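You operate a simulated robot arm through the tools that you are given. There is no shell and no other tool. Be economical: measure what you need, move in short steps, check, and stop when the job is done.

You run a simulated robot arm. Do the job below in one go: nothing can be reset, and whatever is moved stays where it is left.

TASK
Put the gold stand from the top of the brown table in the fail tray. Put the stone from the top of the brown table on the white job card. Take the blue brush and leave it on the top of the register table. Put two of the small-middle adapters from the bottom shelf of the tall rack on the top shelf of the tall rack. Push the table drawer shut. Take the small yellow cap from the middle of the desk and put it on the shelf under the register table. The order is free. Set down upright: gold stand.

It is judged by the outcome, as a careful person would: the job done as asked, and still so three seconds after it is handed in. It fails if anything else is knocked over, pushed out of place, dropped, spilled or broken. Lids that push on must go on centred and level and be pressed home; caps that screw on are set level and turned clockwise until they are tight.

THE ROBOT
A 7-joint arm with a two-finger parallel gripper on a trunk, on a base that drives. Base frame: it is fixed to the floor where the robot stands at the start and does not move with it; the origin is under the middle of the robot, x ahead of it, y to its left, z up; the surface under the hand at the start is at about z = 0.8. Units: m, degrees, N and s.
With the tool pointing down near the work surface it reaches from about 0.46 to 0.92 m from the robot's upright axis, wherever it stands. Its first joint turns from -115.0 to 115.0 degrees. Places, roughly: Fail tray (27x23 cm) [-2.3, -2.24, 0.86]; blue brush (3x2x12 cm) [0.3, -0.7, 0.9]; gold stand (6x7x16 cm) [0.7, -0.2, 0.9]; shelf under the register table [-0.2, -2.2, 0.3]; small yellow cap (3x4x3 cm) [-1.9, -2.3, 0.9]; small-middle adapter [-6.5, -2.25, 0.5]; stone (4x4x3 cm) [0.6, -0.8, 0.8]; table drawer [-5.9, -0.5, 0.8]; top of the register table (42x22 cm) [0.02, -2.06, 0.8]; top shelf of the tall rack [-6.6, -2.2, 1.6]; white job card [0.5, -0.25, 0.75]. Payload 3.91 kg.
The tool frame sits at the grasp point between the pads (the TCP): z along the fingers, y along the line on which they close. The tips reach 0.03 m beyond it. Largest opening 0.11 m; finger width 0.02, thickness 0.01; the body of the gripper, 0.048 by 0.112 m, starts 0.055 m behind the TCP.
Orientation is that of the tool frame in the base frame, as a unit quaternion [w, x, y, z]. With the fingers straight down and closing along the base's y, the tool's x points along the base's -x, its y along +y and its z along -z.

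THE INTERFACE
- The arm moves only by the tool drive_tool. Its argument "targets" is a list of rows, each a list of 7 numbers: the shift along the tool's x, y, z in units of 200 mm (1.0 is 200 mm), then the turn, a rotation vector about the tool's x, y, z in units of 90 degrees (1.0 is 90 degrees), then the opening, from 0 (shut) to 1 (fully open). In form: [[dx, dy, dz, rx, ry, rz, gripper], ...]. A call has 1 to 10 rows; each row is the pose to reach, as a shift and turn from the pose commanded when the call began, along the tool's axes at that moment. A call with a number of a shift or a turn outside -1 to 1 is refused whole. A row lasts 0.2 s, in which the tool goes at most 0.05 m and 8.6 degrees; a call with a longer step from one row to the next is refused whole, and so is a gripper value outside its range. Where a pose cannot be reached the arm comes as near as it can. A force on the tool above 40 N (or 10 N above the force at the start of the call, whichever is more), or a blocked arm, ends the call early, and 0.2 s more pass. Each finger travels about 0.153 m/s and halts on what it meets, pressing with about 41 N; the grip force reading is that of the motor and also rises with nothing between the fingers. The clock runs only during rows and for 0.2 s after the last one: add rows that repeat a pose to give the fingers time. It gives the time, the measured TCP pose, the force on the tool (base axes), the opening and the grip force at its end, in the units of the frame above (readings bear some noise), with the torque about the TCP (base axes, N m) and any sound that the robot's microphone picked up.
- Cameras (640 x 400 px; columns grow to the right, rows downward): "scene" is now at [0.1872, 0.1376, 1.3928]; the picture's right is [-0.81, -0.59, 0.00], its down [-0.31, 0.42, -0.85] and it looks along [0.50, -0.69, -0.52] (base axes); focal length 294 px, centre (320, 200). "wrist" rides on the gripper at [0.072, 0.017, -0.103] in the tool frame; the picture's right is [-0.23, 0.97, 0.00], its down [-0.76, -0.18, -0.62] and it looks along [-0.61, -0.14, 0.78] (tool axes); focal length 222 px, centre (320, 200). There is no depth. A picture from a camera that has moved, and an enlarged one, comes with that camera's place and axes in the base frame and with its lens. The place of the scene camera against the robot may be out by one fixed shift of up to 0.018 m in any direction.
- snapshot(camera): a new picture of that camera. It takes no simulated time.
- lift_body(by): slides the trunk up (or, below 0, down) by that many m; the arm and the scene camera ride with it, the base frame stays. It gives what a move gives, with no picture.
- roll_base(legs): drives the robot by 1 to 6 legs, each [ahead, left, turn to the left] in m, m and degrees, along the robot's own axes; the way and the turn of a leg run together, so that a leg with both is an arc; at most 1.5 m and 180 degrees a leg. The arm and the cameras ride along, it lands a little off, and it stops where it bumps. It gives what a move gives.
- turn_head(pan, tilt): turns the head with the scene camera to pan (to the left, within 80 degrees either way) and tilt (down, from -29 to 69), counted from straight ahead of the robot. It gives what a move gives.
- zoom(camera, box): a new picture of the part [left, top, right, bottom] of that camera's present view, enlarged. It takes no simulated time.
- job_done(): hands the job in; it is judged then, once.

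Work in short steps. Places have to be worked out from the pictures, the camera data and where the tool is seen: move nearer, look again, correct. Check each grasp and each placing, and mend what went wrong. You have 196 turns and 166 pictures in all, those below and enlarged ones among them. Open the gripper and draw the arm clear of the work before you hand the job in, unless the task says otherwise; then end with one line.

The tools are called after ">>>" as a command line: name --pt "numbers of a row" for each row, then --argument value for the rest, lists and objects as JSON in quotes. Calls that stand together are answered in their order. drive_tool: Moves the arm, as the interface text tells. Its arguments: {"type":"object","properties":{"targets":{"type":"array","items":{"type":"array","items":{"type":"number"}}}},"required":["targets"]} The other tools are called the same way: lift_body (by) slides the trunk up or down; roll_base (legs) drives the base; turn_head (pan, tilt) turns the head that bears the scene camera; snapshot (camera) takes a picture; zoom (camera, box) takes an enlarged picture of a part of a camera's view; job_done () hands the job in.

At the start:

```text
time: 0.0
position: [0.5289, -0.4052, 1.0798]
tool_rot: [0.0, 0.0, 1.0, 0.0]
ft_force: [0.5, 0.8, 0.8]
torque: [-0.03, 0.0, 0.01]
grip_width: 0.11
grasp_force: 0.1
trunk travel left (down, up): [-0.725, 0.265]
robot x, y, heading: [0.0001, -0.0015, 0.0]
head pan, tilt: [-53.9, 31.5]
```

scene: 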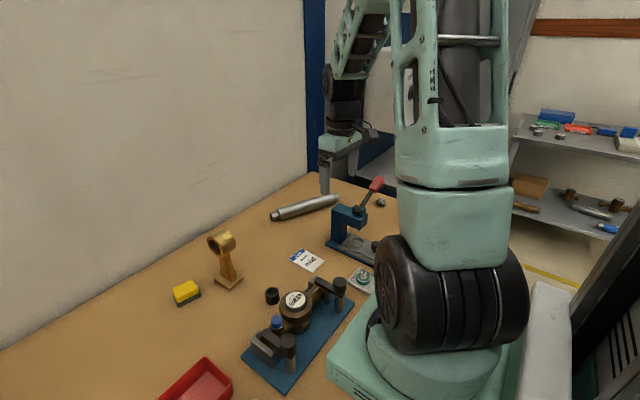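
wrist: 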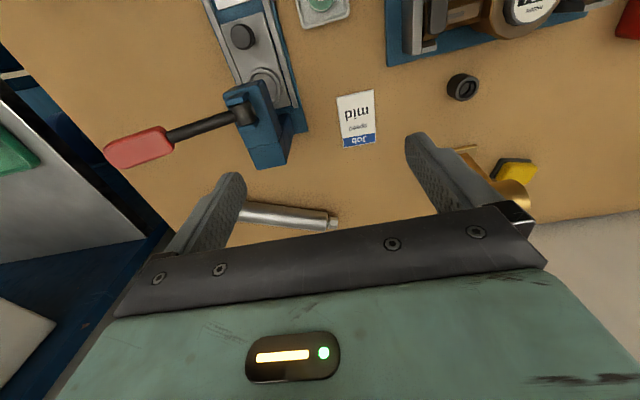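

The table looks to be at about z=0.8, since the wrist and scene rays agree there. I'll turn the head for better views of the table and zoom in on the card.

>>> zoom --camera "wrist" --box '[200, 0, 520, 200]'

>>> turn_head --pan -30 --tilt 50

>>> snapshot --camera "scene"

>>> turn_head --pan -78 --tilt 45

>>> snapshot --camera "scene"

```text
2.00 times, centred on (360, 100) of wrist
camera zoom: at [0.4564, -0.3905, 1.1837], right [0.23, 0.97, 0.0], down [0.76, -0.18, 0.62], along [0.61, -0.14, -0.78], focal length 444 px, centre (240, 400)
```

zoom: 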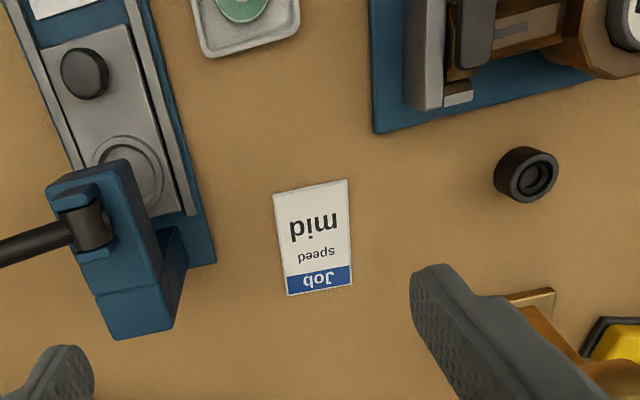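

```text
time: 0.9
position: [0.5274, -0.4067, 1.0811]
tool_rot: [0.0, 0.0, 1.0, 0.001]
ft_force: [0.8, 1.2, 0.2]
torque: [0.01, 0.01, 0.0]
grip_width: 0.1098
grasp_force: 0.2
trunk travel left (down, up): [-0.725, 0.265]
robot x, y, heading: [-0.0022, -0.0007, 0.1]
head pan, tilt: [-30.0, 50.0]
```

```text
162 pictures are left
camera scene: at [0.2011, 0.1716, 1.3657], right [-0.5, -0.87, 0.0], down [-0.66, 0.38, -0.64], along [0.56, -0.32, -0.77], focal length 294 px, centre (320, 200)
```

scene: 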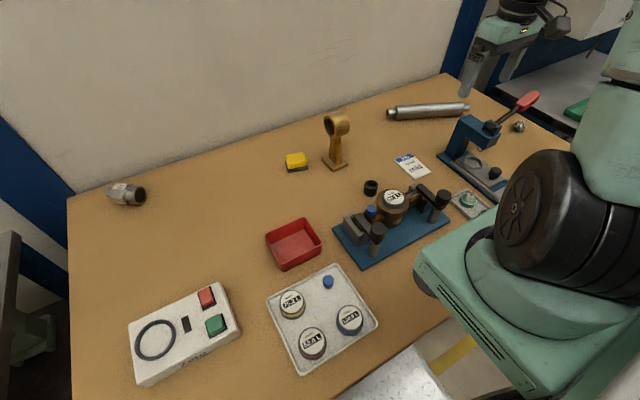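

```text
time: 2.0
position: [0.5304, -0.4058, 1.0806]
tool_rot: [0.0, 0.0, 1.0, -0.001]
ft_force: [-0.8, -0.6, 0.1]
torque: [0.0, 0.01, -0.02]
grip_width: 0.1103
grasp_force: 0.1
trunk travel left (down, up): [-0.725, 0.265]
robot x, y, heading: [-0.0001, 0.0024, 0.3]
head pan, tilt: [-78.0, 45.0]
```

```text
161 pictures are left
camera scene: at [0.1513, 0.1306, 1.3726], right [-0.98, -0.21, 0.0], down [-0.15, 0.69, -0.71], along [0.15, -0.69, -0.71], focal length 294 px, centre (320, 200)
```

scene: 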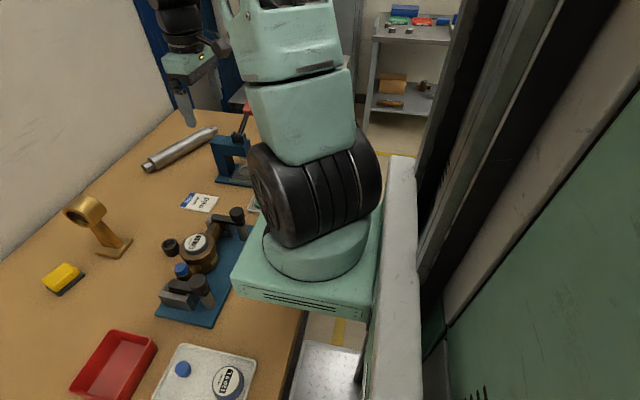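

The job card is the "Job / speed / mid" card at about (0.60,-0.35). I'll slide the base 0.3 m to the right, so the stone, card, brush and stand are all in reach.

>>> roll_base --legs '[[0, -0.3, 0]]'

>>> snapshot --camera "wrist"

>>> snapshot --camera "scene"

```text
time: 4.1
position: [0.5275, -0.712, 1.0807]
tool_rot: [0.0, 0.002, 1.0, 0.0]
ft_force: [-0.3, -0.6, -0.9]
torque: [-0.02, 0.03, -0.01]
grip_width: 0.11
grasp_force: 0.2
trunk travel left (down, up): [-0.725, 0.265]
robot x, y, heading: [-0.0006, -0.3063, -0.3]
head pan, tilt: [-78.0, 45.0]
```

```text
160 pictures are left
camera wrist: at [0.455, -0.6963, 1.1837], right [0.23, 0.97, 0.0], down [0.76, -0.18, 0.62], along [0.61, -0.14, -0.78], focal length 222 px, centre (320, 200)
```

wrist: 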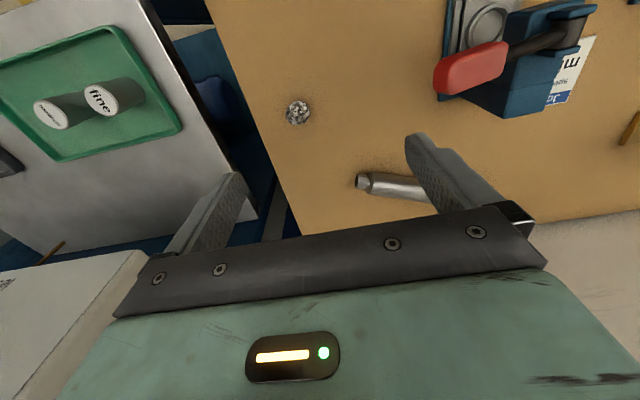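

```text
159 pictures are left
camera scene: at [0.1512, -0.1745, 1.3726], right [-0.98, -0.21, 0.0], down [-0.15, 0.69, -0.71], along [0.15, -0.69, -0.71], focal length 294 px, centre (320, 200)
```

scene: 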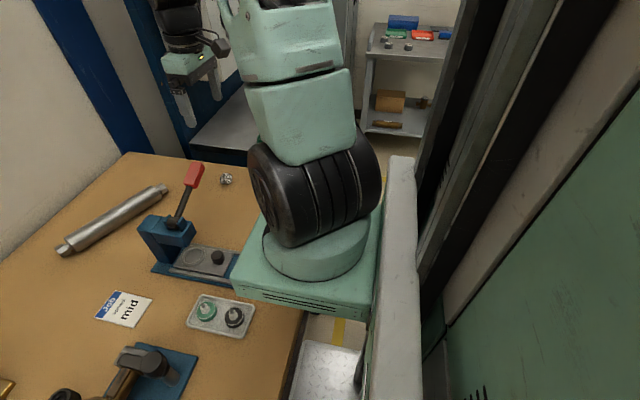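

I work the stone out at about (0.558,-0.755). I'll move above it, down to z≈0.95, and look again.

>>> drive_tool --pt "-0.075 -0.1 0.15 0 0 0 1" --pt "-0.15 -0.215 0.3 0 0 0 1" --pt "-0.15 -0.215 0.5 0 0 0 1" --pt "-0.15 -0.215 0.65 0 0 0 1"

>>> snapshot --camera "wrist"

```text
time: 5.1
position: [0.5579, -0.7529, 0.9518]
tool_rot: [0.0, 0.002, 1.0, 0.0]
ft_force: [-1.2, 0.4, 0.8]
torque: [-0.04, -0.03, 0.01]
grip_width: 0.1102
grasp_force: 0.0
trunk travel left (down, up): [-0.725, 0.265]
robot x, y, heading: [-0.0005, -0.3026, 0.1]
head pan, tilt: [-78.0, 45.0]
```

```text
158 pictures are left
camera wrist: at [0.4861, -0.7364, 1.0543], right [0.23, 0.97, 0.0], down [0.76, -0.18, 0.62], along [0.61, -0.14, -0.78], focal length 222 px, centre (320, 200)
```

wrist: 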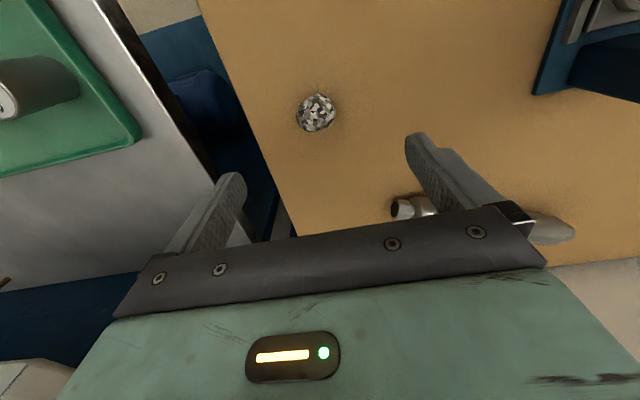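

The stone is at about (0.559,-0.757). I'll lower to a TCP height of 0.84, with the tips near 0.81.

>>> drive_tool --pt "-0.005 -0.02 0.2 0 0 0 1" --pt "-0.005 -0.02 0.4 0 0 0 1" --pt "-0.005 -0.02 0.55 0 0 0 1" --pt "-0.005 -0.02 0.55 0 0 0 1"

>>> snapshot --camera "wrist"

```text
time: 6.1
position: [0.5598, -0.7603, 0.8383]
tool_rot: [0.0, 0.001, 1.0, 0.0]
ft_force: [0.1, -0.8, -0.7]
torque: [-0.02, 0.01, 0.0]
grip_width: 0.1103
grasp_force: 0.0
trunk travel left (down, up): [-0.725, 0.265]
robot x, y, heading: [-0.0006, -0.3055, -0.1]
head pan, tilt: [-78.0, 45.0]
```

```text
157 pictures are left
camera wrist: at [0.4871, -0.7439, 0.9416], right [0.23, 0.97, 0.0], down [0.76, -0.18, 0.62], along [0.61, -0.14, -0.78], focal length 222 px, centre (320, 200)
```

wrist: 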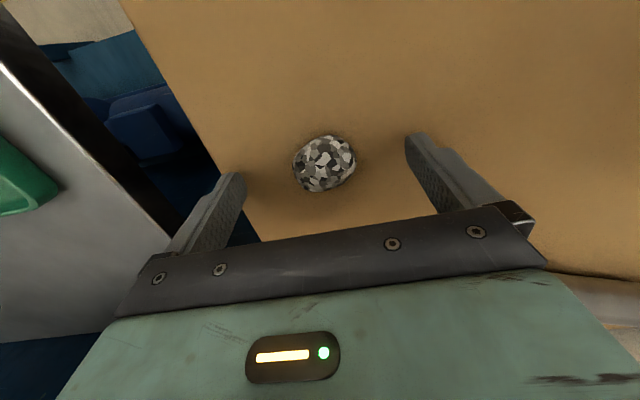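

The stone is well centred, its middle at about z 0.815. I'll lower 8 mm and close.

>>> drive_tool --pt "0.01 0.015 0.04 0 0 0 1" --pt "0.01 0.015 0.04 0 0 0 0.2" --pt "0.01 0.015 0.04 0 0 0 0.2" --pt "0.01 0.015 0.04 0 0 0 0.2"

```text
time: 7.1
position: [0.5572, -0.7562, 0.831]
tool_rot: [-0.001, 0.001, 1.0, 0.001]
ft_force: [-0.6, 0.1, -0.8]
torque: [0.0, 0.02, 0.0]
grip_width: 0.0369
grasp_force: 40.8
trunk travel left (down, up): [-0.725, 0.265]
robot x, y, heading: [-0.0003, -0.3029, -0.3]
head pan, tilt: [-78.0, 45.0]
```

The stone is held at 37 mm. I'll lift to 1.08, which clears the press lever at about 0.98, and carry it over the card.

>>> drive_tool --pt "0 0 -0.25 0 0 0 0.2" --pt "0 0 -0.5 0 0 0 0.2" --pt "0 0 -0.75 0 0 0 0.2" --pt "0 0 -1.0 0 0 0 0.2" --pt "0 0 -1.0 0 0 0 0.2" --pt "0 0.25 -1.0 0 0 0 0.2" --pt "0 0.5 -1.0 0 0 0 0.2" --pt "0 0.75 -1.0 0 0 0 0.2" --pt "0 1.0 -1.0 0 0 0 0.2"

>>> drive_tool --pt "0 0 -0.2 0 0 0 0.2" --pt "0 0.25 -0.2 0 0 0 0.2" --pt "0 0.5 -0.2 0 0 0 0.2" --pt "0 0.75 -0.2 0 0 0 0.2" --pt "-0.1 0.97 -0.2 0 0 0 0.2" --pt "-0.2 0.97 -0.2 0 0 0 0.2"

>>> snapshot --camera "wrist"

>>> snapshot --camera "scene"

```text
time: 9.1
position: [0.5568, -0.5559, 1.0338]
tool_rot: [0.0, 0.002, 1.0, -0.001]
ft_force: [-0.7, 0.5, -0.7]
torque: [0.0, 0.0, 0.01]
grip_width: 0.0369
grasp_force: 41.0
trunk travel left (down, up): [-0.725, 0.265]
robot x, y, heading: [0.0012, -0.3038, -0.1]
head pan, tilt: [-78.0, 45.0]
```

```text
time: 10.5
position: [0.5967, -0.3592, 1.0735]
tool_rot: [0.0, 0.001, 1.0, 0.001]
ft_force: [-0.9, -0.4, -0.5]
torque: [-0.02, 0.01, -0.02]
grip_width: 0.0368
grasp_force: 40.6
trunk travel left (down, up): [-0.725, 0.265]
robot x, y, heading: [0.003, -0.3054, -0.2]
head pan, tilt: [-78.0, 45.0]
```

```text
156 pictures are left
camera wrist: at [0.5245, -0.3441, 1.1762], right [0.23, 0.97, 0.0], down [0.76, -0.18, 0.62], along [0.61, -0.14, -0.78], focal length 222 px, centre (320, 200)
```

wrist: 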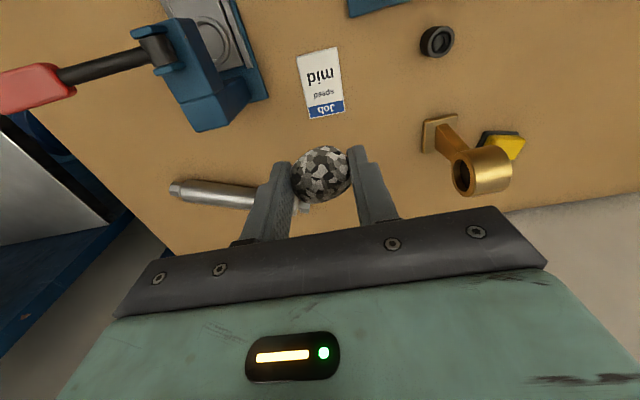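

```text
155 pictures are left
camera scene: at [0.1509, -0.1745, 1.3726], right [-0.98, -0.21, 0.0], down [-0.14, 0.69, -0.71], along [0.15, -0.69, -0.71], focal length 294 px, centre (320, 200)
```

scene: 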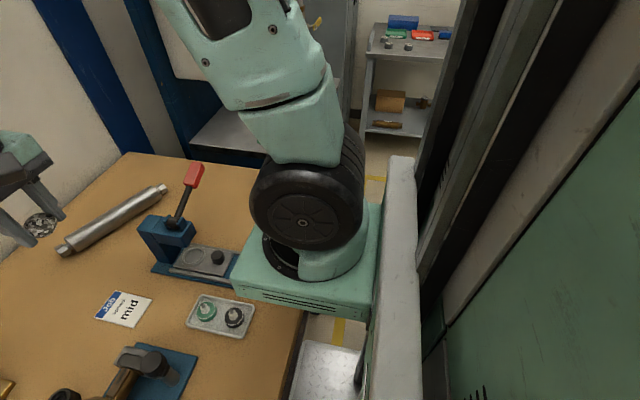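

The tool is right over the card centre at (0.597,-0.357). I'll lower to just above the grasp height and release.

>>> drive_tool --pt "0 0.01 0.25 0 0 0 0.2" --pt "0 0.01 0.5 0 0 0 0.2" --pt "0 0.01 0.75 0 0 0 0.2" --pt "0 0.01 0.95 0 0 0 0.2"

>>> drive_tool --pt "0 0 0.12 0 0 0 0.2" --pt "0 0 0.235 0 0 0 0.2" --pt "0 0 0.235 0 0 0 0.2"

>>> snapshot --camera "wrist"

```text
time: 11.5
position: [0.599, -0.3589, 0.8855]
tool_rot: [0.0, 0.001, 1.0, 0.0]
ft_force: [-0.3, -0.3, -1.1]
torque: [0.05, -0.01, 0.0]
grip_width: 0.0369
grasp_force: 40.7
trunk travel left (down, up): [-0.725, 0.265]
robot x, y, heading: [0.0046, -0.3035, -0.0]
head pan, tilt: [-78.0, 45.0]
```

```text
time: 12.3
position: [0.598, -0.3582, 0.8379]
tool_rot: [0.0, 0.001, 1.0, 0.0]
ft_force: [0.0, 0.1, -0.7]
torque: [0.04, 0.0, 0.04]
grip_width: 0.0368
grasp_force: 41.8
trunk travel left (down, up): [-0.725, 0.265]
robot x, y, heading: [-0.0023, -0.3067, -0.3]
head pan, tilt: [-78.0, 45.0]
```

```text
154 pictures are left
camera wrist: at [0.5261, -0.3427, 0.9401], right [0.23, 0.97, 0.0], down [0.76, -0.18, 0.62], along [0.61, -0.14, -0.78], focal length 222 px, centre (320, 200)
```

wrist: 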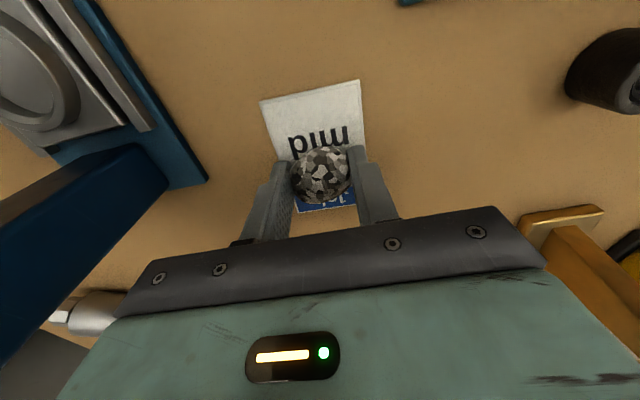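

The stone is over the card's middle. I'll lower the last few mm, open partly and rise.

>>> drive_tool --pt "0 0 0.025 0 0 0 0.2" --pt "0 0 0.025 0 0 0 0.2" --pt "0 0 0.025 0 0 0 0.6" --pt "0 0 0.025 0 0 0 0.6" --pt "0 0 -0.2 0 0 0 0.6" --pt "0 0 -0.4 0 0 0 0.6" --pt "0 0 -0.6 0 0 0 0.6"

>>> snapshot --camera "wrist"

```text
time: 13.9
position: [0.598, -0.36, 0.9548]
tool_rot: [-0.001, 0.001, 1.0, -0.001]
ft_force: [0.9, 0.5, -0.2]
torque: [0.01, 0.05, -0.03]
grip_width: 0.0658
grasp_force: 0.0
trunk travel left (down, up): [-0.725, 0.265]
robot x, y, heading: [-0.0017, -0.2997, -0.2]
head pan, tilt: [-78.0, 45.0]
```

```text
153 pictures are left
camera wrist: at [0.5255, -0.3444, 1.0576], right [0.23, 0.97, 0.0], down [0.76, -0.18, 0.62], along [0.61, -0.14, -0.78], focal length 222 px, centre (320, 200)
```

wrist: 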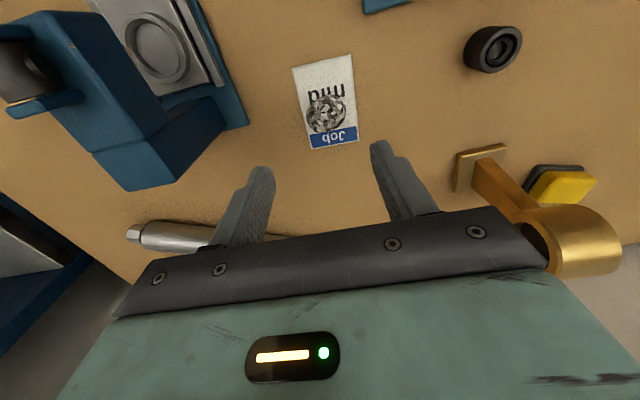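

The stone sits on the card. Next is the brush: I'll raise the hand and move it towards (0.42,-0.62) to look for it with the wrist camera.

>>> drive_tool --pt "0 0 -0.25 0 0 0 1" --pt "0 0 -0.5 0 0 0 1" --pt "0 0 -0.75 0 0 0 1" --pt "0.15 -0.15 -0.9 0 0 0 1" --pt "0.3 -0.3 -0.9 0 0 0 1" --pt "0.45 -0.45 -0.9 0 0 0 1" --pt "0.6 -0.6 -0.9 0 0 0 1" --pt "0.75 -0.75 -0.9 0 0 0 1" --pt "0.88 -0.9 -0.9 0 0 0 1" --pt "0.88 -1.0 -0.9 0 0 0 1"

>>> snapshot --camera "wrist"

>>> snapshot --camera "scene"

```text
refused: row 4 steps farther than a row can; nothing moved
```

```text
152 pictures are left
camera wrist: at [0.5255, -0.3444, 1.0576], right [0.23, 0.97, 0.0], down [0.76, -0.18, 0.62], along [0.61, -0.14, -0.78], focal length 222 px, centre (320, 200)
```

wrist: 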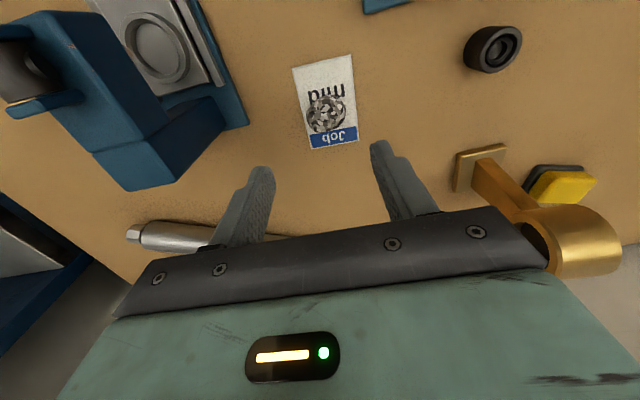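

```text
151 pictures are left
camera scene: at [0.1517, -0.1744, 1.3724], right [-0.98, -0.21, 0.0], down [-0.15, 0.69, -0.71], along [0.14, -0.69, -0.71], focal length 294 px, centre (320, 200)
```

scene: 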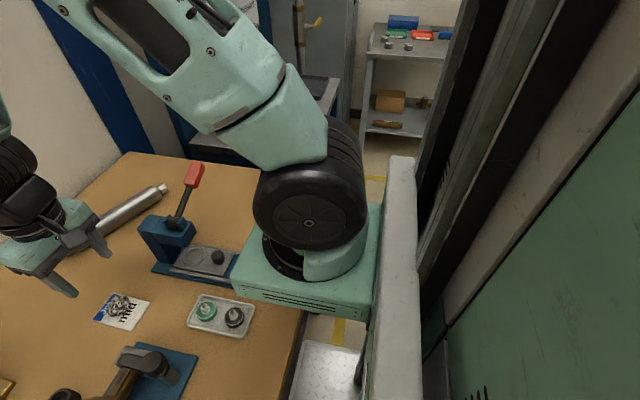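

The move was refused for a step that was too long, so I'll retry with smaller steps.

>>> drive_tool --pt "0 0 -0.25 0 0 0 1" --pt "0 0 -0.5 0 0 0 1" --pt "0 0 -0.75 0 0 0 1" --pt "0.13 -0.13 -0.85 0 0 0 1" --pt "0.3 -0.3 -0.85 0 0 0 1" --pt "0.46 -0.46 -0.85 0 0 0 1" --pt "0.62 -0.62 -0.85 0 0 0 1" --pt "0.78 -0.78 -0.85 0 0 0 1" --pt "0.88 -0.95 -0.85 0 0 0 1"

>>> snapshot --camera "wrist"

>>> snapshot --camera "scene"

```text
time: 15.9
position: [0.4191, -0.5462, 1.131]
tool_rot: [0.0, 0.0, 1.0, 0.0]
ft_force: [1.2, 0.5, -0.1]
torque: [-0.02, 0.0, -0.03]
grip_width: 0.1101
grasp_force: 0.0
trunk travel left (down, up): [-0.725, 0.265]
robot x, y, heading: [0.0011, -0.3039, -0.3]
head pan, tilt: [-78.0, 45.0]
```

```text
150 pictures are left
camera wrist: at [0.3464, -0.5308, 1.2339], right [0.23, 0.97, 0.0], down [0.76, -0.18, 0.62], along [0.61, -0.14, -0.78], focal length 222 px, centre (320, 200)
```

wrist: 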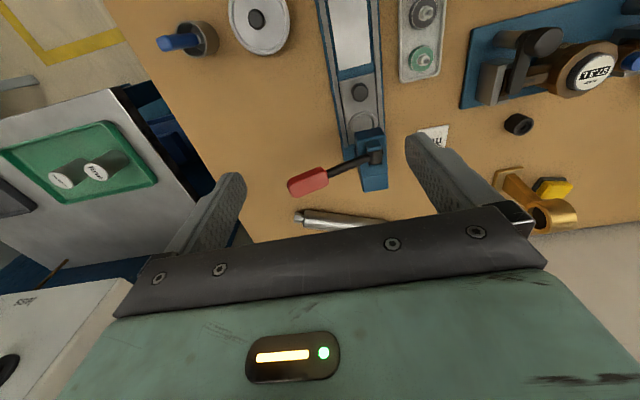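

```text
149 pictures are left
camera scene: at [0.1514, -0.1742, 1.3725], right [-0.98, -0.21, 0.0], down [-0.15, 0.69, -0.71], along [0.15, -0.69, -0.71], focal length 294 px, centre (320, 200)
```

scene: 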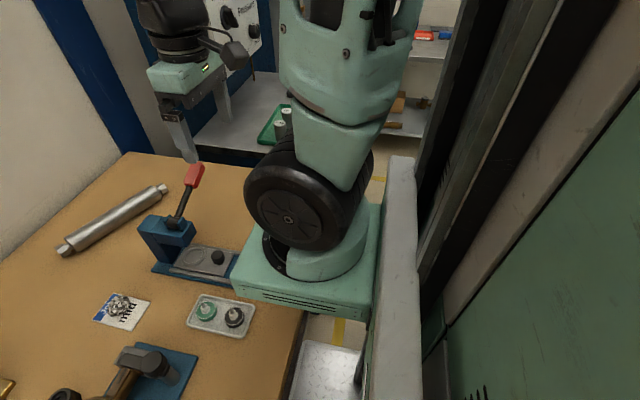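

I see the blue brush standing in a brown cup at about (0.33,-0.69). I'll zoom in on it.

>>> zoom --camera "wrist" --box '[100, 0, 292, 120]'

```text
3.33 times, centred on (196, 60) of wrist
camera zoom: at [0.3464, -0.5308, 1.2339], right [0.23, 0.97, 0.0], down [0.76, -0.18, 0.62], along [0.61, -0.14, -0.78], focal length 740 px, centre (733, 667)
```

zoom: 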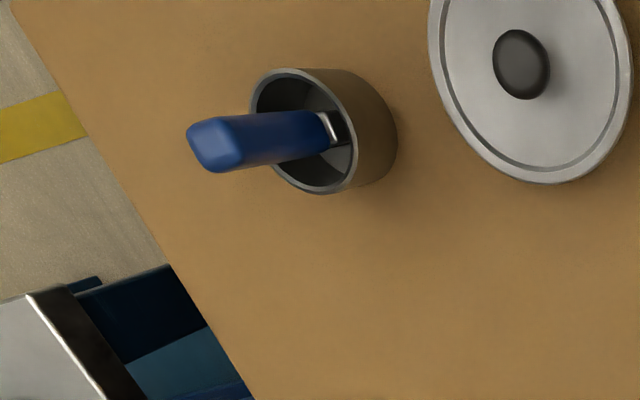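

The brush leans a little towards -y in its cup, with its top near (0.324,-0.708,0.925). I'll turn the hand 90° so it closes along x, and go above it for a closer look.

>>> drive_tool --pt "0.05 -0.06 0.0 0 0 0.094 0.8" --pt "0.1 -0.12 0.0 0 0 0.188 0.8" --pt "0.15 -0.18 0.0 0 0 0.282 0.8" --pt "0.2 -0.24 0.0 0 0 0.376 0.8" --pt "0.25 -0.3 0.0 0 0 0.47 0.8" --pt "0.3 -0.36 0.0 0 0 0.564 0.8" --pt "0.35 -0.42 0.0 0 0 0.658 0.8" --pt "0.4 -0.48 0.0 0 0 0.752 0.8" --pt "0.45 -0.54 0.0 0 0 0.846 0.8" --pt "0.47 -0.57 0.0 0 0 0.94 0.8"

>>> snapshot --camera "wrist"

```text
time: 18.1
position: [0.3259, -0.6634, 1.1252]
tool_rot: [0.0, 0.675, 0.738, 0.0]
ft_force: [1.0, 1.3, -0.6]
torque: [0.0, 0.0, 0.02]
grip_width: 0.088
grasp_force: 0.0
trunk travel left (down, up): [-0.725, 0.265]
robot x, y, heading: [-0.0002, -0.3034, -0.2]
head pan, tilt: [-78.0, 45.0]
```

```text
147 pictures are left
camera wrist: at [0.3363, -0.5917, 1.2289], right [0.99, -0.14, 0.0], down [-0.11, -0.77, 0.62], along [-0.09, -0.62, -0.78], focal length 222 px, centre (320, 200)
```

wrist: 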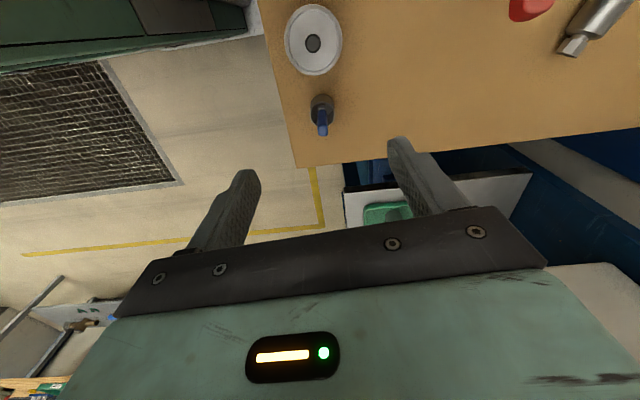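

Brush and cup are visible. I'll zoom in for a precise fix.

>>> zoom --camera "wrist" --box '[240, 50, 400, 150]'

```text
4.00 times, centred on (320, 100) of wrist
camera zoom: at [0.3363, -0.5917, 1.2289], right [0.99, -0.14, 0.0], down [-0.11, -0.77, 0.62], along [-0.09, -0.62, -0.78], focal length 888 px, centre (320, 600)
```

zoom: 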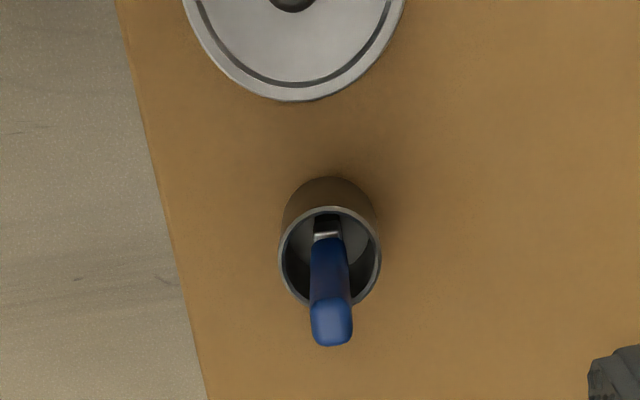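

The tip is at about (0.323,-0.712,0.919), 2 cm wide along x, with the cup rim near 0.845. I'll move over it and lower to 0.95 to check.

>>> drive_tool --pt "-0.12 -0.02 0.1 0 0 0.06 0.8" --pt "-0.231 -0.04 0.25 0 0 0.06 0.8" --pt "-0.231 -0.04 0.5 0 0 0.06 0.7" --pt "-0.231 -0.04 0.72 0 0 0.06 0.6" --pt "-0.231 -0.04 0.72 0 0 0.06 0.6"

>>> snapshot --camera "wrist"

```text
time: 19.3
position: [0.324, -0.709, 0.9813]
tool_rot: [0.0, 0.708, 0.706, 0.0]
ft_force: [0.4, -0.1, -0.1]
torque: [0.0, -0.01, 0.0]
grip_width: 0.0661
grasp_force: 0.1
trunk travel left (down, up): [-0.725, 0.265]
robot x, y, heading: [0.0016, -0.3035, -0.3]
head pan, tilt: [-78.0, 45.0]
```

```text
145 pictures are left
camera wrist: at [0.3403, -0.639, 1.0848], right [0.97, -0.23, 0.0], down [-0.18, -0.76, 0.62], along [-0.14, -0.61, -0.78], focal length 222 px, centre (320, 200)
```

wrist: 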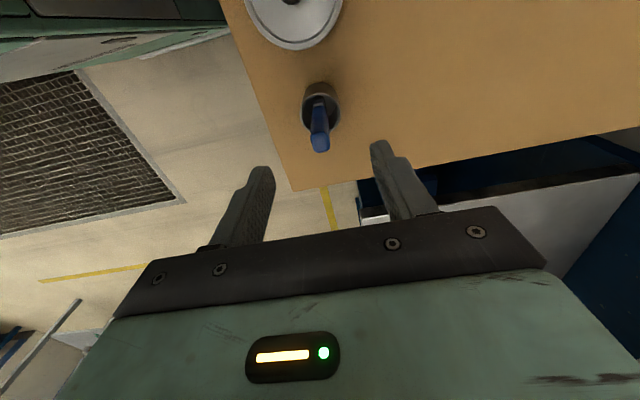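

The tip is still seen at about (0.323,-0.714), in line. I'll go down to 0.895 and close.

>>> drive_tool --pt "-0.015 0 0.2 0 0 0 0.6" --pt "-0.015 0 0.43 0 0 0 0.6" --pt "-0.015 0 0.43 0 0 0 0.6" --pt "-0.015 0 0.43 0 0 0 0.05" --pt "-0.015 0 0.43 0 0 0 0.05" --pt "-0.015 0 0.43 0 0 0 0.05"

>>> snapshot --camera "wrist"

```text
time: 20.7
position: [0.3228, -0.714, 0.8938]
tool_rot: [0.001, 0.708, 0.707, 0.0]
ft_force: [-0.4, -0.4, 0.7]
torque: [-0.01, -0.02, -0.01]
grip_width: 0.0141
grasp_force: 40.9
trunk travel left (down, up): [-0.725, 0.265]
robot x, y, heading: [-0.0025, -0.3051, -0.4]
head pan, tilt: [-78.0, 45.0]
```

```text
144 pictures are left
camera wrist: at [0.3399, -0.6421, 0.9967], right [0.97, -0.23, 0.0], down [-0.18, -0.76, 0.62], along [-0.14, -0.61, -0.78], focal length 222 px, centre (320, 200)
```

wrist: 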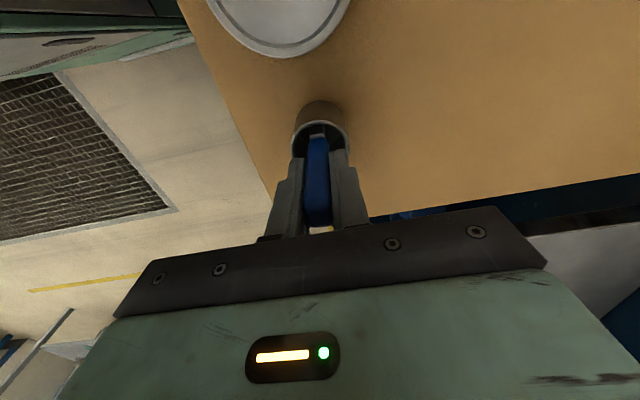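

Gripped at 14 mm. I'll lift straight up 0.2 m, clear of the cup.

>>> drive_tool --pt "0 0 -0.15 0 0 0 0.05" --pt "0 0 -0.3 0 0 0 0.05" --pt "0 0 -0.5 0 0 0 0.05" --pt "0 0 -0.75 0 0 0 0.05" --pt "0 0 -1.0 0 0 0 0.05" --pt "0 0 -1.0 0 0 0 0.05"

>>> snapshot --camera "wrist"

>>> turn_head --pan -75 --tilt 25

>>> snapshot --camera "scene"

```text
time: 22.1
position: [0.3263, -0.7138, 1.0966]
tool_rot: [0.0, 0.708, 0.706, 0.0]
ft_force: [-0.3, -0.3, -0.3]
torque: [-0.02, -0.01, 0.01]
grip_width: 0.0141
grasp_force: 41.3
trunk travel left (down, up): [-0.725, 0.265]
robot x, y, heading: [0.0047, -0.307, -0.1]
head pan, tilt: [-78.0, 45.0]
```

```text
143 pictures are left
camera wrist: at [0.3421, -0.6425, 1.2005], right [0.97, -0.23, 0.0], down [-0.18, -0.76, 0.62], along [-0.14, -0.61, -0.78], focal length 222 px, centre (320, 200)
```

wrist: 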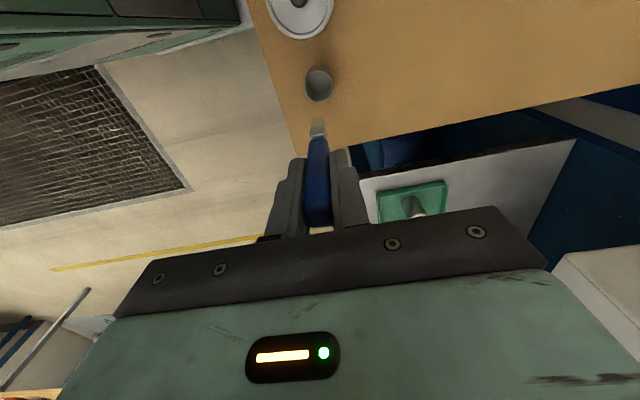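

```text
time: 22.9
position: [0.3257, -0.7138, 1.0965]
tool_rot: [0.0, 0.708, 0.706, 0.0]
ft_force: [0.9, 0.4, 0.5]
torque: [-0.02, 0.0, -0.02]
grip_width: 0.0142
grasp_force: 41.2
trunk travel left (down, up): [-0.725, 0.265]
robot x, y, heading: [0.0007, -0.3057, -0.1]
head pan, tilt: [-75.0, 25.0]
```

```text
142 pictures are left
camera scene: at [0.1581, -0.1839, 1.4031], right [-0.97, -0.26, 0.0], down [-0.11, 0.41, -0.91], along [0.23, -0.88, -0.42], focal length 294 px, centre (320, 200)
```

scene: 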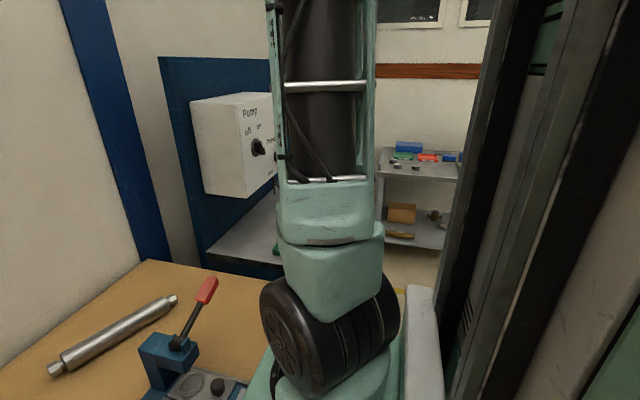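

The brush came out of the cup cleanly and the robot's own body is what shows on the right. The register table is the far cart at about y=-2. I'll swing the hand to the robot's right side so I can slide sideways to it without turning.

>>> drive_tool --pt "-0.08 -0.12 0 0 0 0 0.05" --pt "-0.16 -0.24 0 0 0 0 0.05" --pt "-0.24 -0.36 0 0 0 0 0.05" --pt "-0.32 -0.48 0 0 0 0 0.05" --pt "-0.4 -0.6 0 0 0 0 0.05" --pt "-0.45 -0.75 0 0 0 0 0.05" --pt "-0.45 -0.9 0 0 0 0 0.05" --pt "-0.45 -1.0 0 0 0 0 0.05"

>>> snapshot --camera "scene"

>>> snapshot --camera "wrist"

```text
time: 24.7
position: [0.1241, -0.8006, 1.0952]
tool_rot: [0.0, 0.708, 0.707, -0.001]
ft_force: [0.3, 0.1, -0.5]
torque: [-0.01, 0.0, 0.02]
grip_width: 0.0139
grasp_force: 41.2
trunk travel left (down, up): [-0.725, 0.265]
robot x, y, heading: [0.0015, -0.3042, -0.1]
head pan, tilt: [-75.0, 25.0]
```

```text
141 pictures are left
camera scene: at [0.1583, -0.1839, 1.4031], right [-0.97, -0.26, 0.0], down [-0.11, 0.41, -0.91], along [0.23, -0.88, -0.42], focal length 294 px, centre (320, 200)
```

scene: 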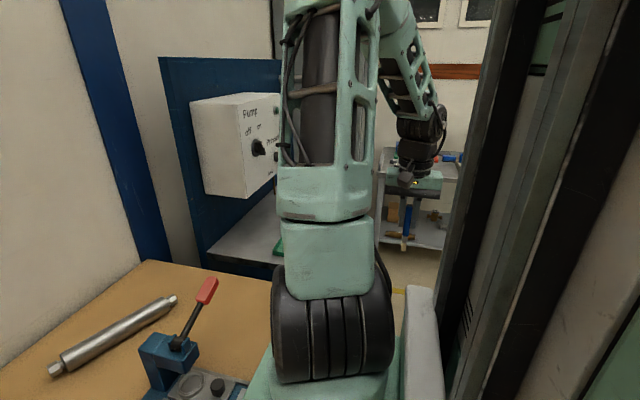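

```text
140 pictures are left
camera wrist: at [0.1415, -0.7306, 1.1982], right [0.97, -0.23, 0.0], down [-0.18, -0.76, 0.62], along [-0.14, -0.61, -0.78], focal length 222 px, centre (320, 200)
```

wrist: 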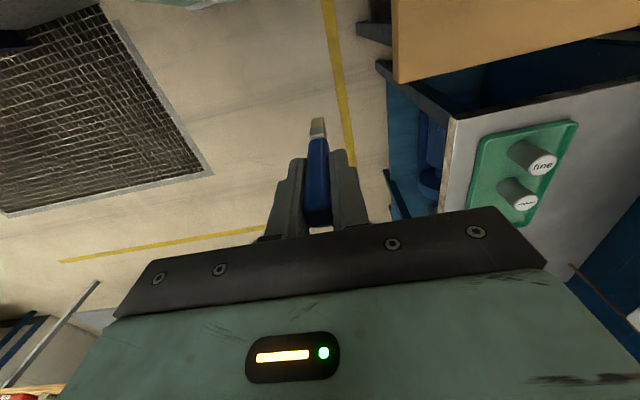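

The way right is clear, with the bench starting at x≈0.3. I'll slide right 0.6 m and back 0.1 m, then look.

>>> roll_base --legs '[[-0.1, -0.6, 0]]'

>>> snapshot --camera "wrist"

>>> snapshot --camera "scene"

```text
time: 26.8
position: [0.119, -0.9888, 1.0949]
tool_rot: [0.0, 0.669, 0.744, 0.0]
ft_force: [-0.4, 1.2, 0.4]
torque: [-0.01, -0.01, -0.01]
grip_width: 0.0139
grasp_force: 41.3
trunk travel left (down, up): [-0.725, 0.265]
robot x, y, heading: [-0.0556, -0.5103, 6.0]
head pan, tilt: [-75.0, 25.0]
stopped in leg 1: the robot was blocked; the commanded pose is now the measured one
```

```text
139 pictures are left
camera wrist: at [0.1275, -0.9172, 1.1982], right [0.99, -0.12, 0.0], down [-0.1, -0.78, 0.62], along [-0.08, -0.62, -0.78], focal length 222 px, centre (320, 200)
```

wrist: 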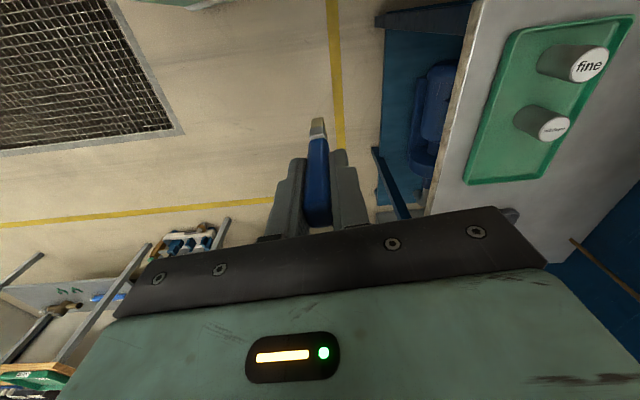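

```text
138 pictures are left
camera scene: at [0.0854, -0.371, 1.4032], right [-0.93, -0.36, 0.0], down [-0.15, 0.39, -0.91], along [0.33, -0.85, -0.42], focal length 294 px, centre (320, 200)
```

scene: 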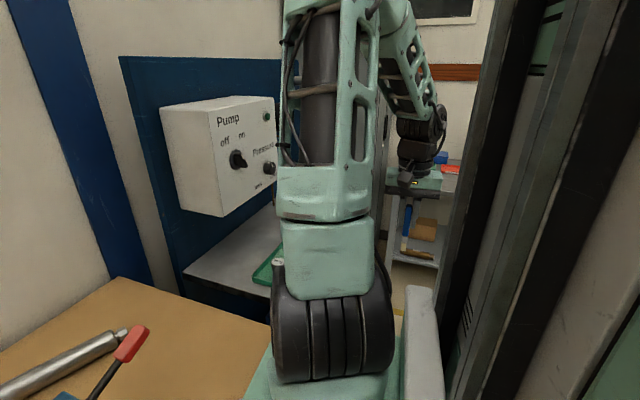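

The base bumped, probably its front right corner on the bench, and twisted 6°. I'll go straight back 0.3 m, straighten, then look.

>>> roll_base --legs '[[-0.05, 0.05, 0], [-0.3, 0, 0], [0, 0, -6]]'

>>> snapshot --camera "wrist"

>>> turn_head --pan -20 --tilt 50

>>> snapshot --camera "scene"

```text
time: 29.2
position: [-0.1817, -0.9723, 1.0948]
tool_rot: [0.0, 0.671, 0.742, -0.001]
ft_force: [0.5, 0.5, -0.5]
torque: [0.01, 0.02, -0.01]
grip_width: 0.0142
grasp_force: 41.1
trunk travel left (down, up): [-0.725, 0.265]
robot x, y, heading: [-0.3584, -0.4945, 5.8]
head pan, tilt: [-75.0, 25.0]
stopped in leg 2: the robot was blocked; the commanded pose is now the measured one
```

```text
137 pictures are left
camera wrist: at [-0.1724, -0.9005, 1.1985], right [0.99, -0.13, 0.0], down [-0.1, -0.77, 0.62], along [-0.08, -0.62, -0.78], focal length 222 px, centre (320, 200)
```

wrist: 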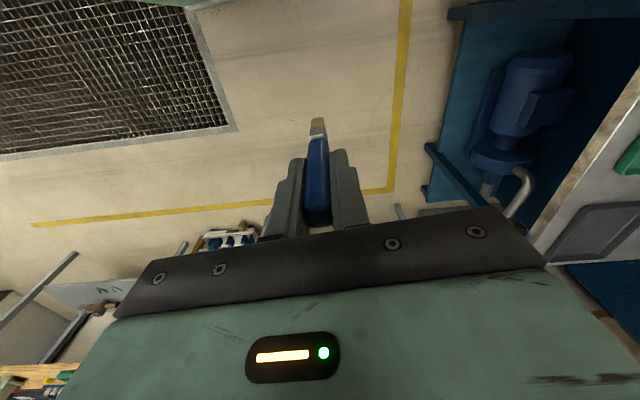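

```text
time: 30.5
position: [-0.1828, -0.9731, 1.0948]
tool_rot: [0.001, 0.67, 0.742, 0.0]
ft_force: [0.0, 0.2, -0.2]
torque: [0.0, 0.02, 0.0]
grip_width: 0.0141
grasp_force: 41.2
trunk travel left (down, up): [-0.725, 0.265]
robot x, y, heading: [-0.3574, -0.4912, 5.8]
head pan, tilt: [-20.0, 50.0]
```

```text
136 pictures are left
camera scene: at [-0.1705, -0.2875, 1.3657], right [-0.24, -0.97, 0.0], down [-0.74, 0.19, -0.64], along [0.62, -0.16, -0.77], focal length 294 px, centre (320, 200)
```

scene: 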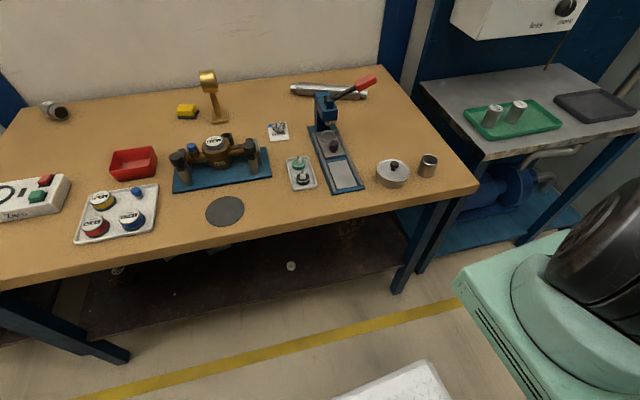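

Nothing was upset and the table looks untouched. I'll ease ahead 0.06 m, straighten, then slide right 0.5 m.

>>> roll_base --legs '[[0.07, 0, 0], [0, 0, -6], [0, -0.5, 0]]'

>>> turn_head --pan -70 --tilt 30

>>> snapshot --camera "scene"

>>> snapshot --camera "wrist"

```text
time: 34.6
position: [-0.169, -1.4842, 1.0965]
tool_rot: [0.0, 0.71, 0.704, 0.0]
ft_force: [-0.4, -0.3, -0.5]
torque: [-0.03, -0.01, -0.01]
grip_width: 0.0141
grasp_force: 41.1
trunk travel left (down, up): [-0.725, 0.265]
robot x, y, heading: [-0.2918, -0.9924, -0.2]
head pan, tilt: [-20.0, 50.0]
```

```text
time: 35.8
position: [-0.1691, -1.4835, 1.0959]
tool_rot: [0.0, 0.71, 0.704, -0.001]
ft_force: [-0.2, -0.7, -0.6]
torque: [-0.02, -0.05, 0.02]
grip_width: 0.0141
grasp_force: 41.1
trunk travel left (down, up): [-0.725, 0.265]
robot x, y, heading: [-0.293, -0.9863, -0.4]
head pan, tilt: [-70.0, 30.0]
```

```text
135 pictures are left
camera scene: at [-0.1249, -0.8631, 1.3952], right [-0.94, -0.34, 0.0], down [-0.17, 0.47, -0.87], along [0.29, -0.82, -0.5], focal length 294 px, centre (320, 200)
```

scene: 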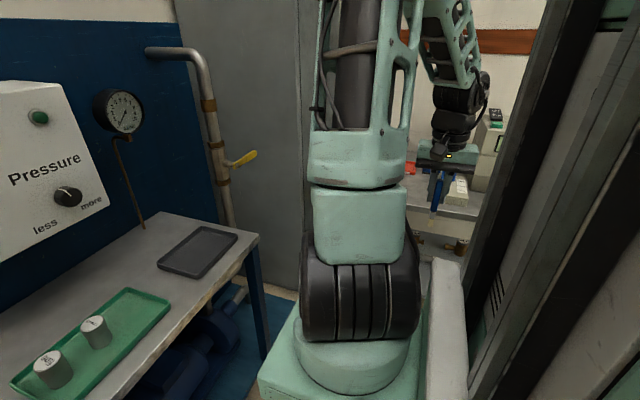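

```text
134 pictures are left
camera wrist: at [-0.151, -1.4131, 1.1986], right [0.97, -0.23, 0.0], down [-0.18, -0.76, 0.62], along [-0.15, -0.61, -0.78], focal length 222 px, centre (320, 200)
```

wrist: 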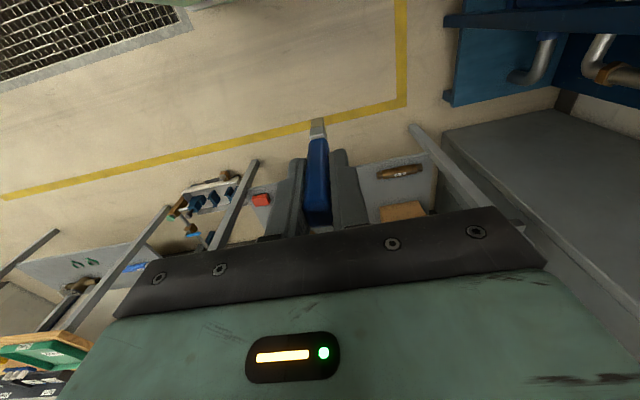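

I need a head-on view of the tables. I'll bring the hand round to the robot's front and then turn the robot to face them.

>>> drive_tool --pt "0.06 0.2 0 0 0 0 0.05" --pt "0.12 0.4 0 0 0 0 0.05" --pt "0.2 0.6 0 0 0 0 0.05" --pt "0.3 0.8 0 0 0 0 0.05" --pt "0.4 1.0 0 0 0 0 0.05"

>>> drive_tool --pt "0.13 0.17 0 0 0 0 0.05" --pt "0.28 0.34 0 0 0 0 0.05" --pt "0.45 0.5 0 0 0 0 0.05" --pt "0.6 0.6 0 0 0 0 0.05"

>>> roll_base --legs '[[0, 0, -45], [0, 0, -45]]'

>>> turn_head --pan 0 --tilt 30

>>> snapshot --camera "scene"

```text
time: 37.0
position: [0.0304, -1.404, 1.0978]
tool_rot: [0.001, 0.71, 0.704, -0.001]
ft_force: [0.1, 0.5, -0.6]
torque: [0.02, -0.03, 0.02]
grip_width: 0.014
grasp_force: 41.8
trunk travel left (down, up): [-0.725, 0.265]
robot x, y, heading: [-0.2899, -0.9884, -0.1]
head pan, tilt: [-70.0, 30.0]
```

```text
time: 38.0
position: [0.1524, -1.2847, 1.0958]
tool_rot: [0.0, 0.71, 0.704, -0.001]
ft_force: [0.5, 0.3, 0.0]
torque: [0.0, -0.01, -0.03]
grip_width: 0.014
grasp_force: 41.4
trunk travel left (down, up): [-0.725, 0.265]
robot x, y, heading: [-0.2895, -0.9896, -0.4]
head pan, tilt: [-70.0, 30.0]
```

```text
time: 42.4
position: [-0.5686, -1.444, 1.0964]
tool_rot: [0.0, 1.0, 0.019, -0.001]
ft_force: [0.6, 0.0, 0.5]
torque: [-0.01, 0.02, -0.01]
grip_width: 0.014
grasp_force: 41.0
trunk travel left (down, up): [-0.725, 0.265]
robot x, y, heading: [-0.2926, -0.9906, -87.7]
head pan, tilt: [-70.0, 30.0]
```

```text
time: 43.8
position: [-0.5693, -1.444, 1.0958]
tool_rot: [0.0, 1.0, 0.018, 0.0]
ft_force: [0.5, -0.1, 0.0]
torque: [0.0, 0.0, -0.01]
grip_width: 0.0142
grasp_force: 41.0
trunk travel left (down, up): [-0.725, 0.265]
robot x, y, heading: [-0.2914, -0.9859, -87.6]
head pan, tilt: [0.0, 30.0]
```

```text
133 pictures are left
camera scene: at [-0.0851, -1.2065, 1.3952], right [-1.0, -0.04, 0.0], down [-0.02, 0.5, -0.87], along [0.03, -0.87, -0.5], focal length 294 px, centre (320, 200)
```

scene: 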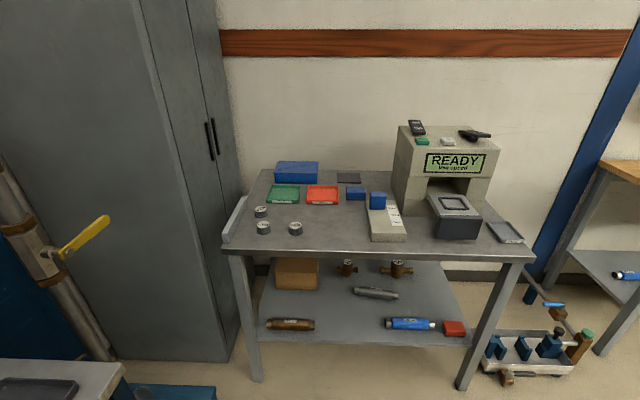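

The view is clear. The free zone on the register table top is about x -0.03..-0.21, y -1.95..-2.17. To lay the brush down I'll turn the hand another +90° so the camera ends up on top, and centre it in front of the robot.

>>> drive_tool --pt "0.1 0.02 0 0 0 0.094 0.05" --pt "0.2 0.04 0 0 0 0.188 0.05" --pt "0.3 0.06 0 0 0 0.282 0.05" --pt "0.4 0.08 0 0 0 0.376 0.05" --pt "0.5 0.1 0 0 0 0.47 0.05" --pt "0.6 0.12 0 0 0 0.564 0.05" --pt "0.7 0.14 0 0 0 0.658 0.05" --pt "0.8 0.16 0 0 0 0.752 0.05" --pt "0.9 0.18 0 0 0 0.846 0.05" --pt "1.0 0.2 0 0 0 0.94 0.05"

```text
time: 46.0
position: [-0.3709, -1.4777, 1.0968]
tool_rot: [0.003, 0.766, -0.643, 0.005]
ft_force: [-3.2, -0.9, -0.3]
torque: [0.08, -0.22, -0.01]
grip_width: 0.0143
grasp_force: 40.6
out of reach, approached as far as the arm can: row 10
trunk travel left (down, up): [-0.725, 0.265]
robot x, y, heading: [-0.293, -0.9923, -87.8]
head pan, tilt: [0.0, 30.0]
```

The wrist stopped about 10° short, which is good enough. I'll tilt the tool 70° forward here in free air to see whether the laying pose can be reached.

>>> drive_tool --pt "0 0.05 0 0 0.09 0 0.05" --pt "0 0.1 0 0 0.18 0 0.05" --pt "0 0.15 0 0 0.27 0 0.05" --pt "0 0.2 0 0 0.36 0 0.05" --pt "0 0.25 0 0 0.45 0 0.05" --pt "0 0.25 0 0 0.54 0 0.05" --pt "0 0.25 0 0 0.63 0 0.05" --pt "0 0.25 0 0 0.72 0 0.05" --pt "0 0.25 0 0 0.78 0 0.05"

>>> snapshot --camera "wrist"

```text
time: 48.0
position: [-0.5149, -1.6305, 1.1737]
tool_rot: [0.38, 0.615, -0.539, 0.432]
ft_force: [0.5, 1.8, 0.7]
torque: [0.02, 0.03, -0.05]
grip_width: 0.0142
grasp_force: 41.4
out of reach, approached as far as the arm can: row 2, 3, 4, 5, 6, 7, 8, 9
trunk travel left (down, up): [-0.725, 0.265]
robot x, y, heading: [-0.2905, -0.9858, -87.8]
head pan, tilt: [0.0, 30.0]
```

```text
132 pictures are left
camera wrist: at [-0.5405, -1.5626, 1.2766], right [-0.98, -0.05, -0.21], down [0.07, 0.86, -0.51], along [0.21, -0.51, -0.84], focal length 222 px, centre (320, 200)
```

wrist: 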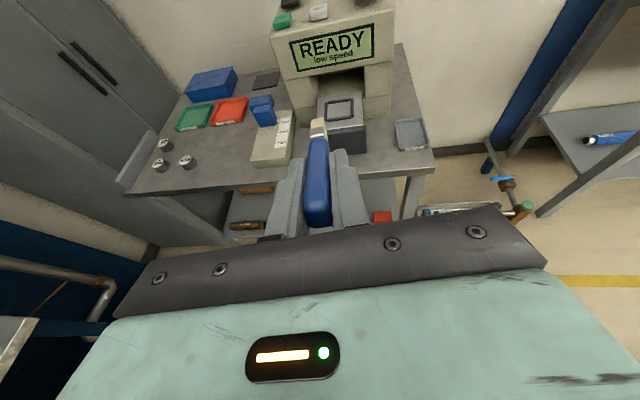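

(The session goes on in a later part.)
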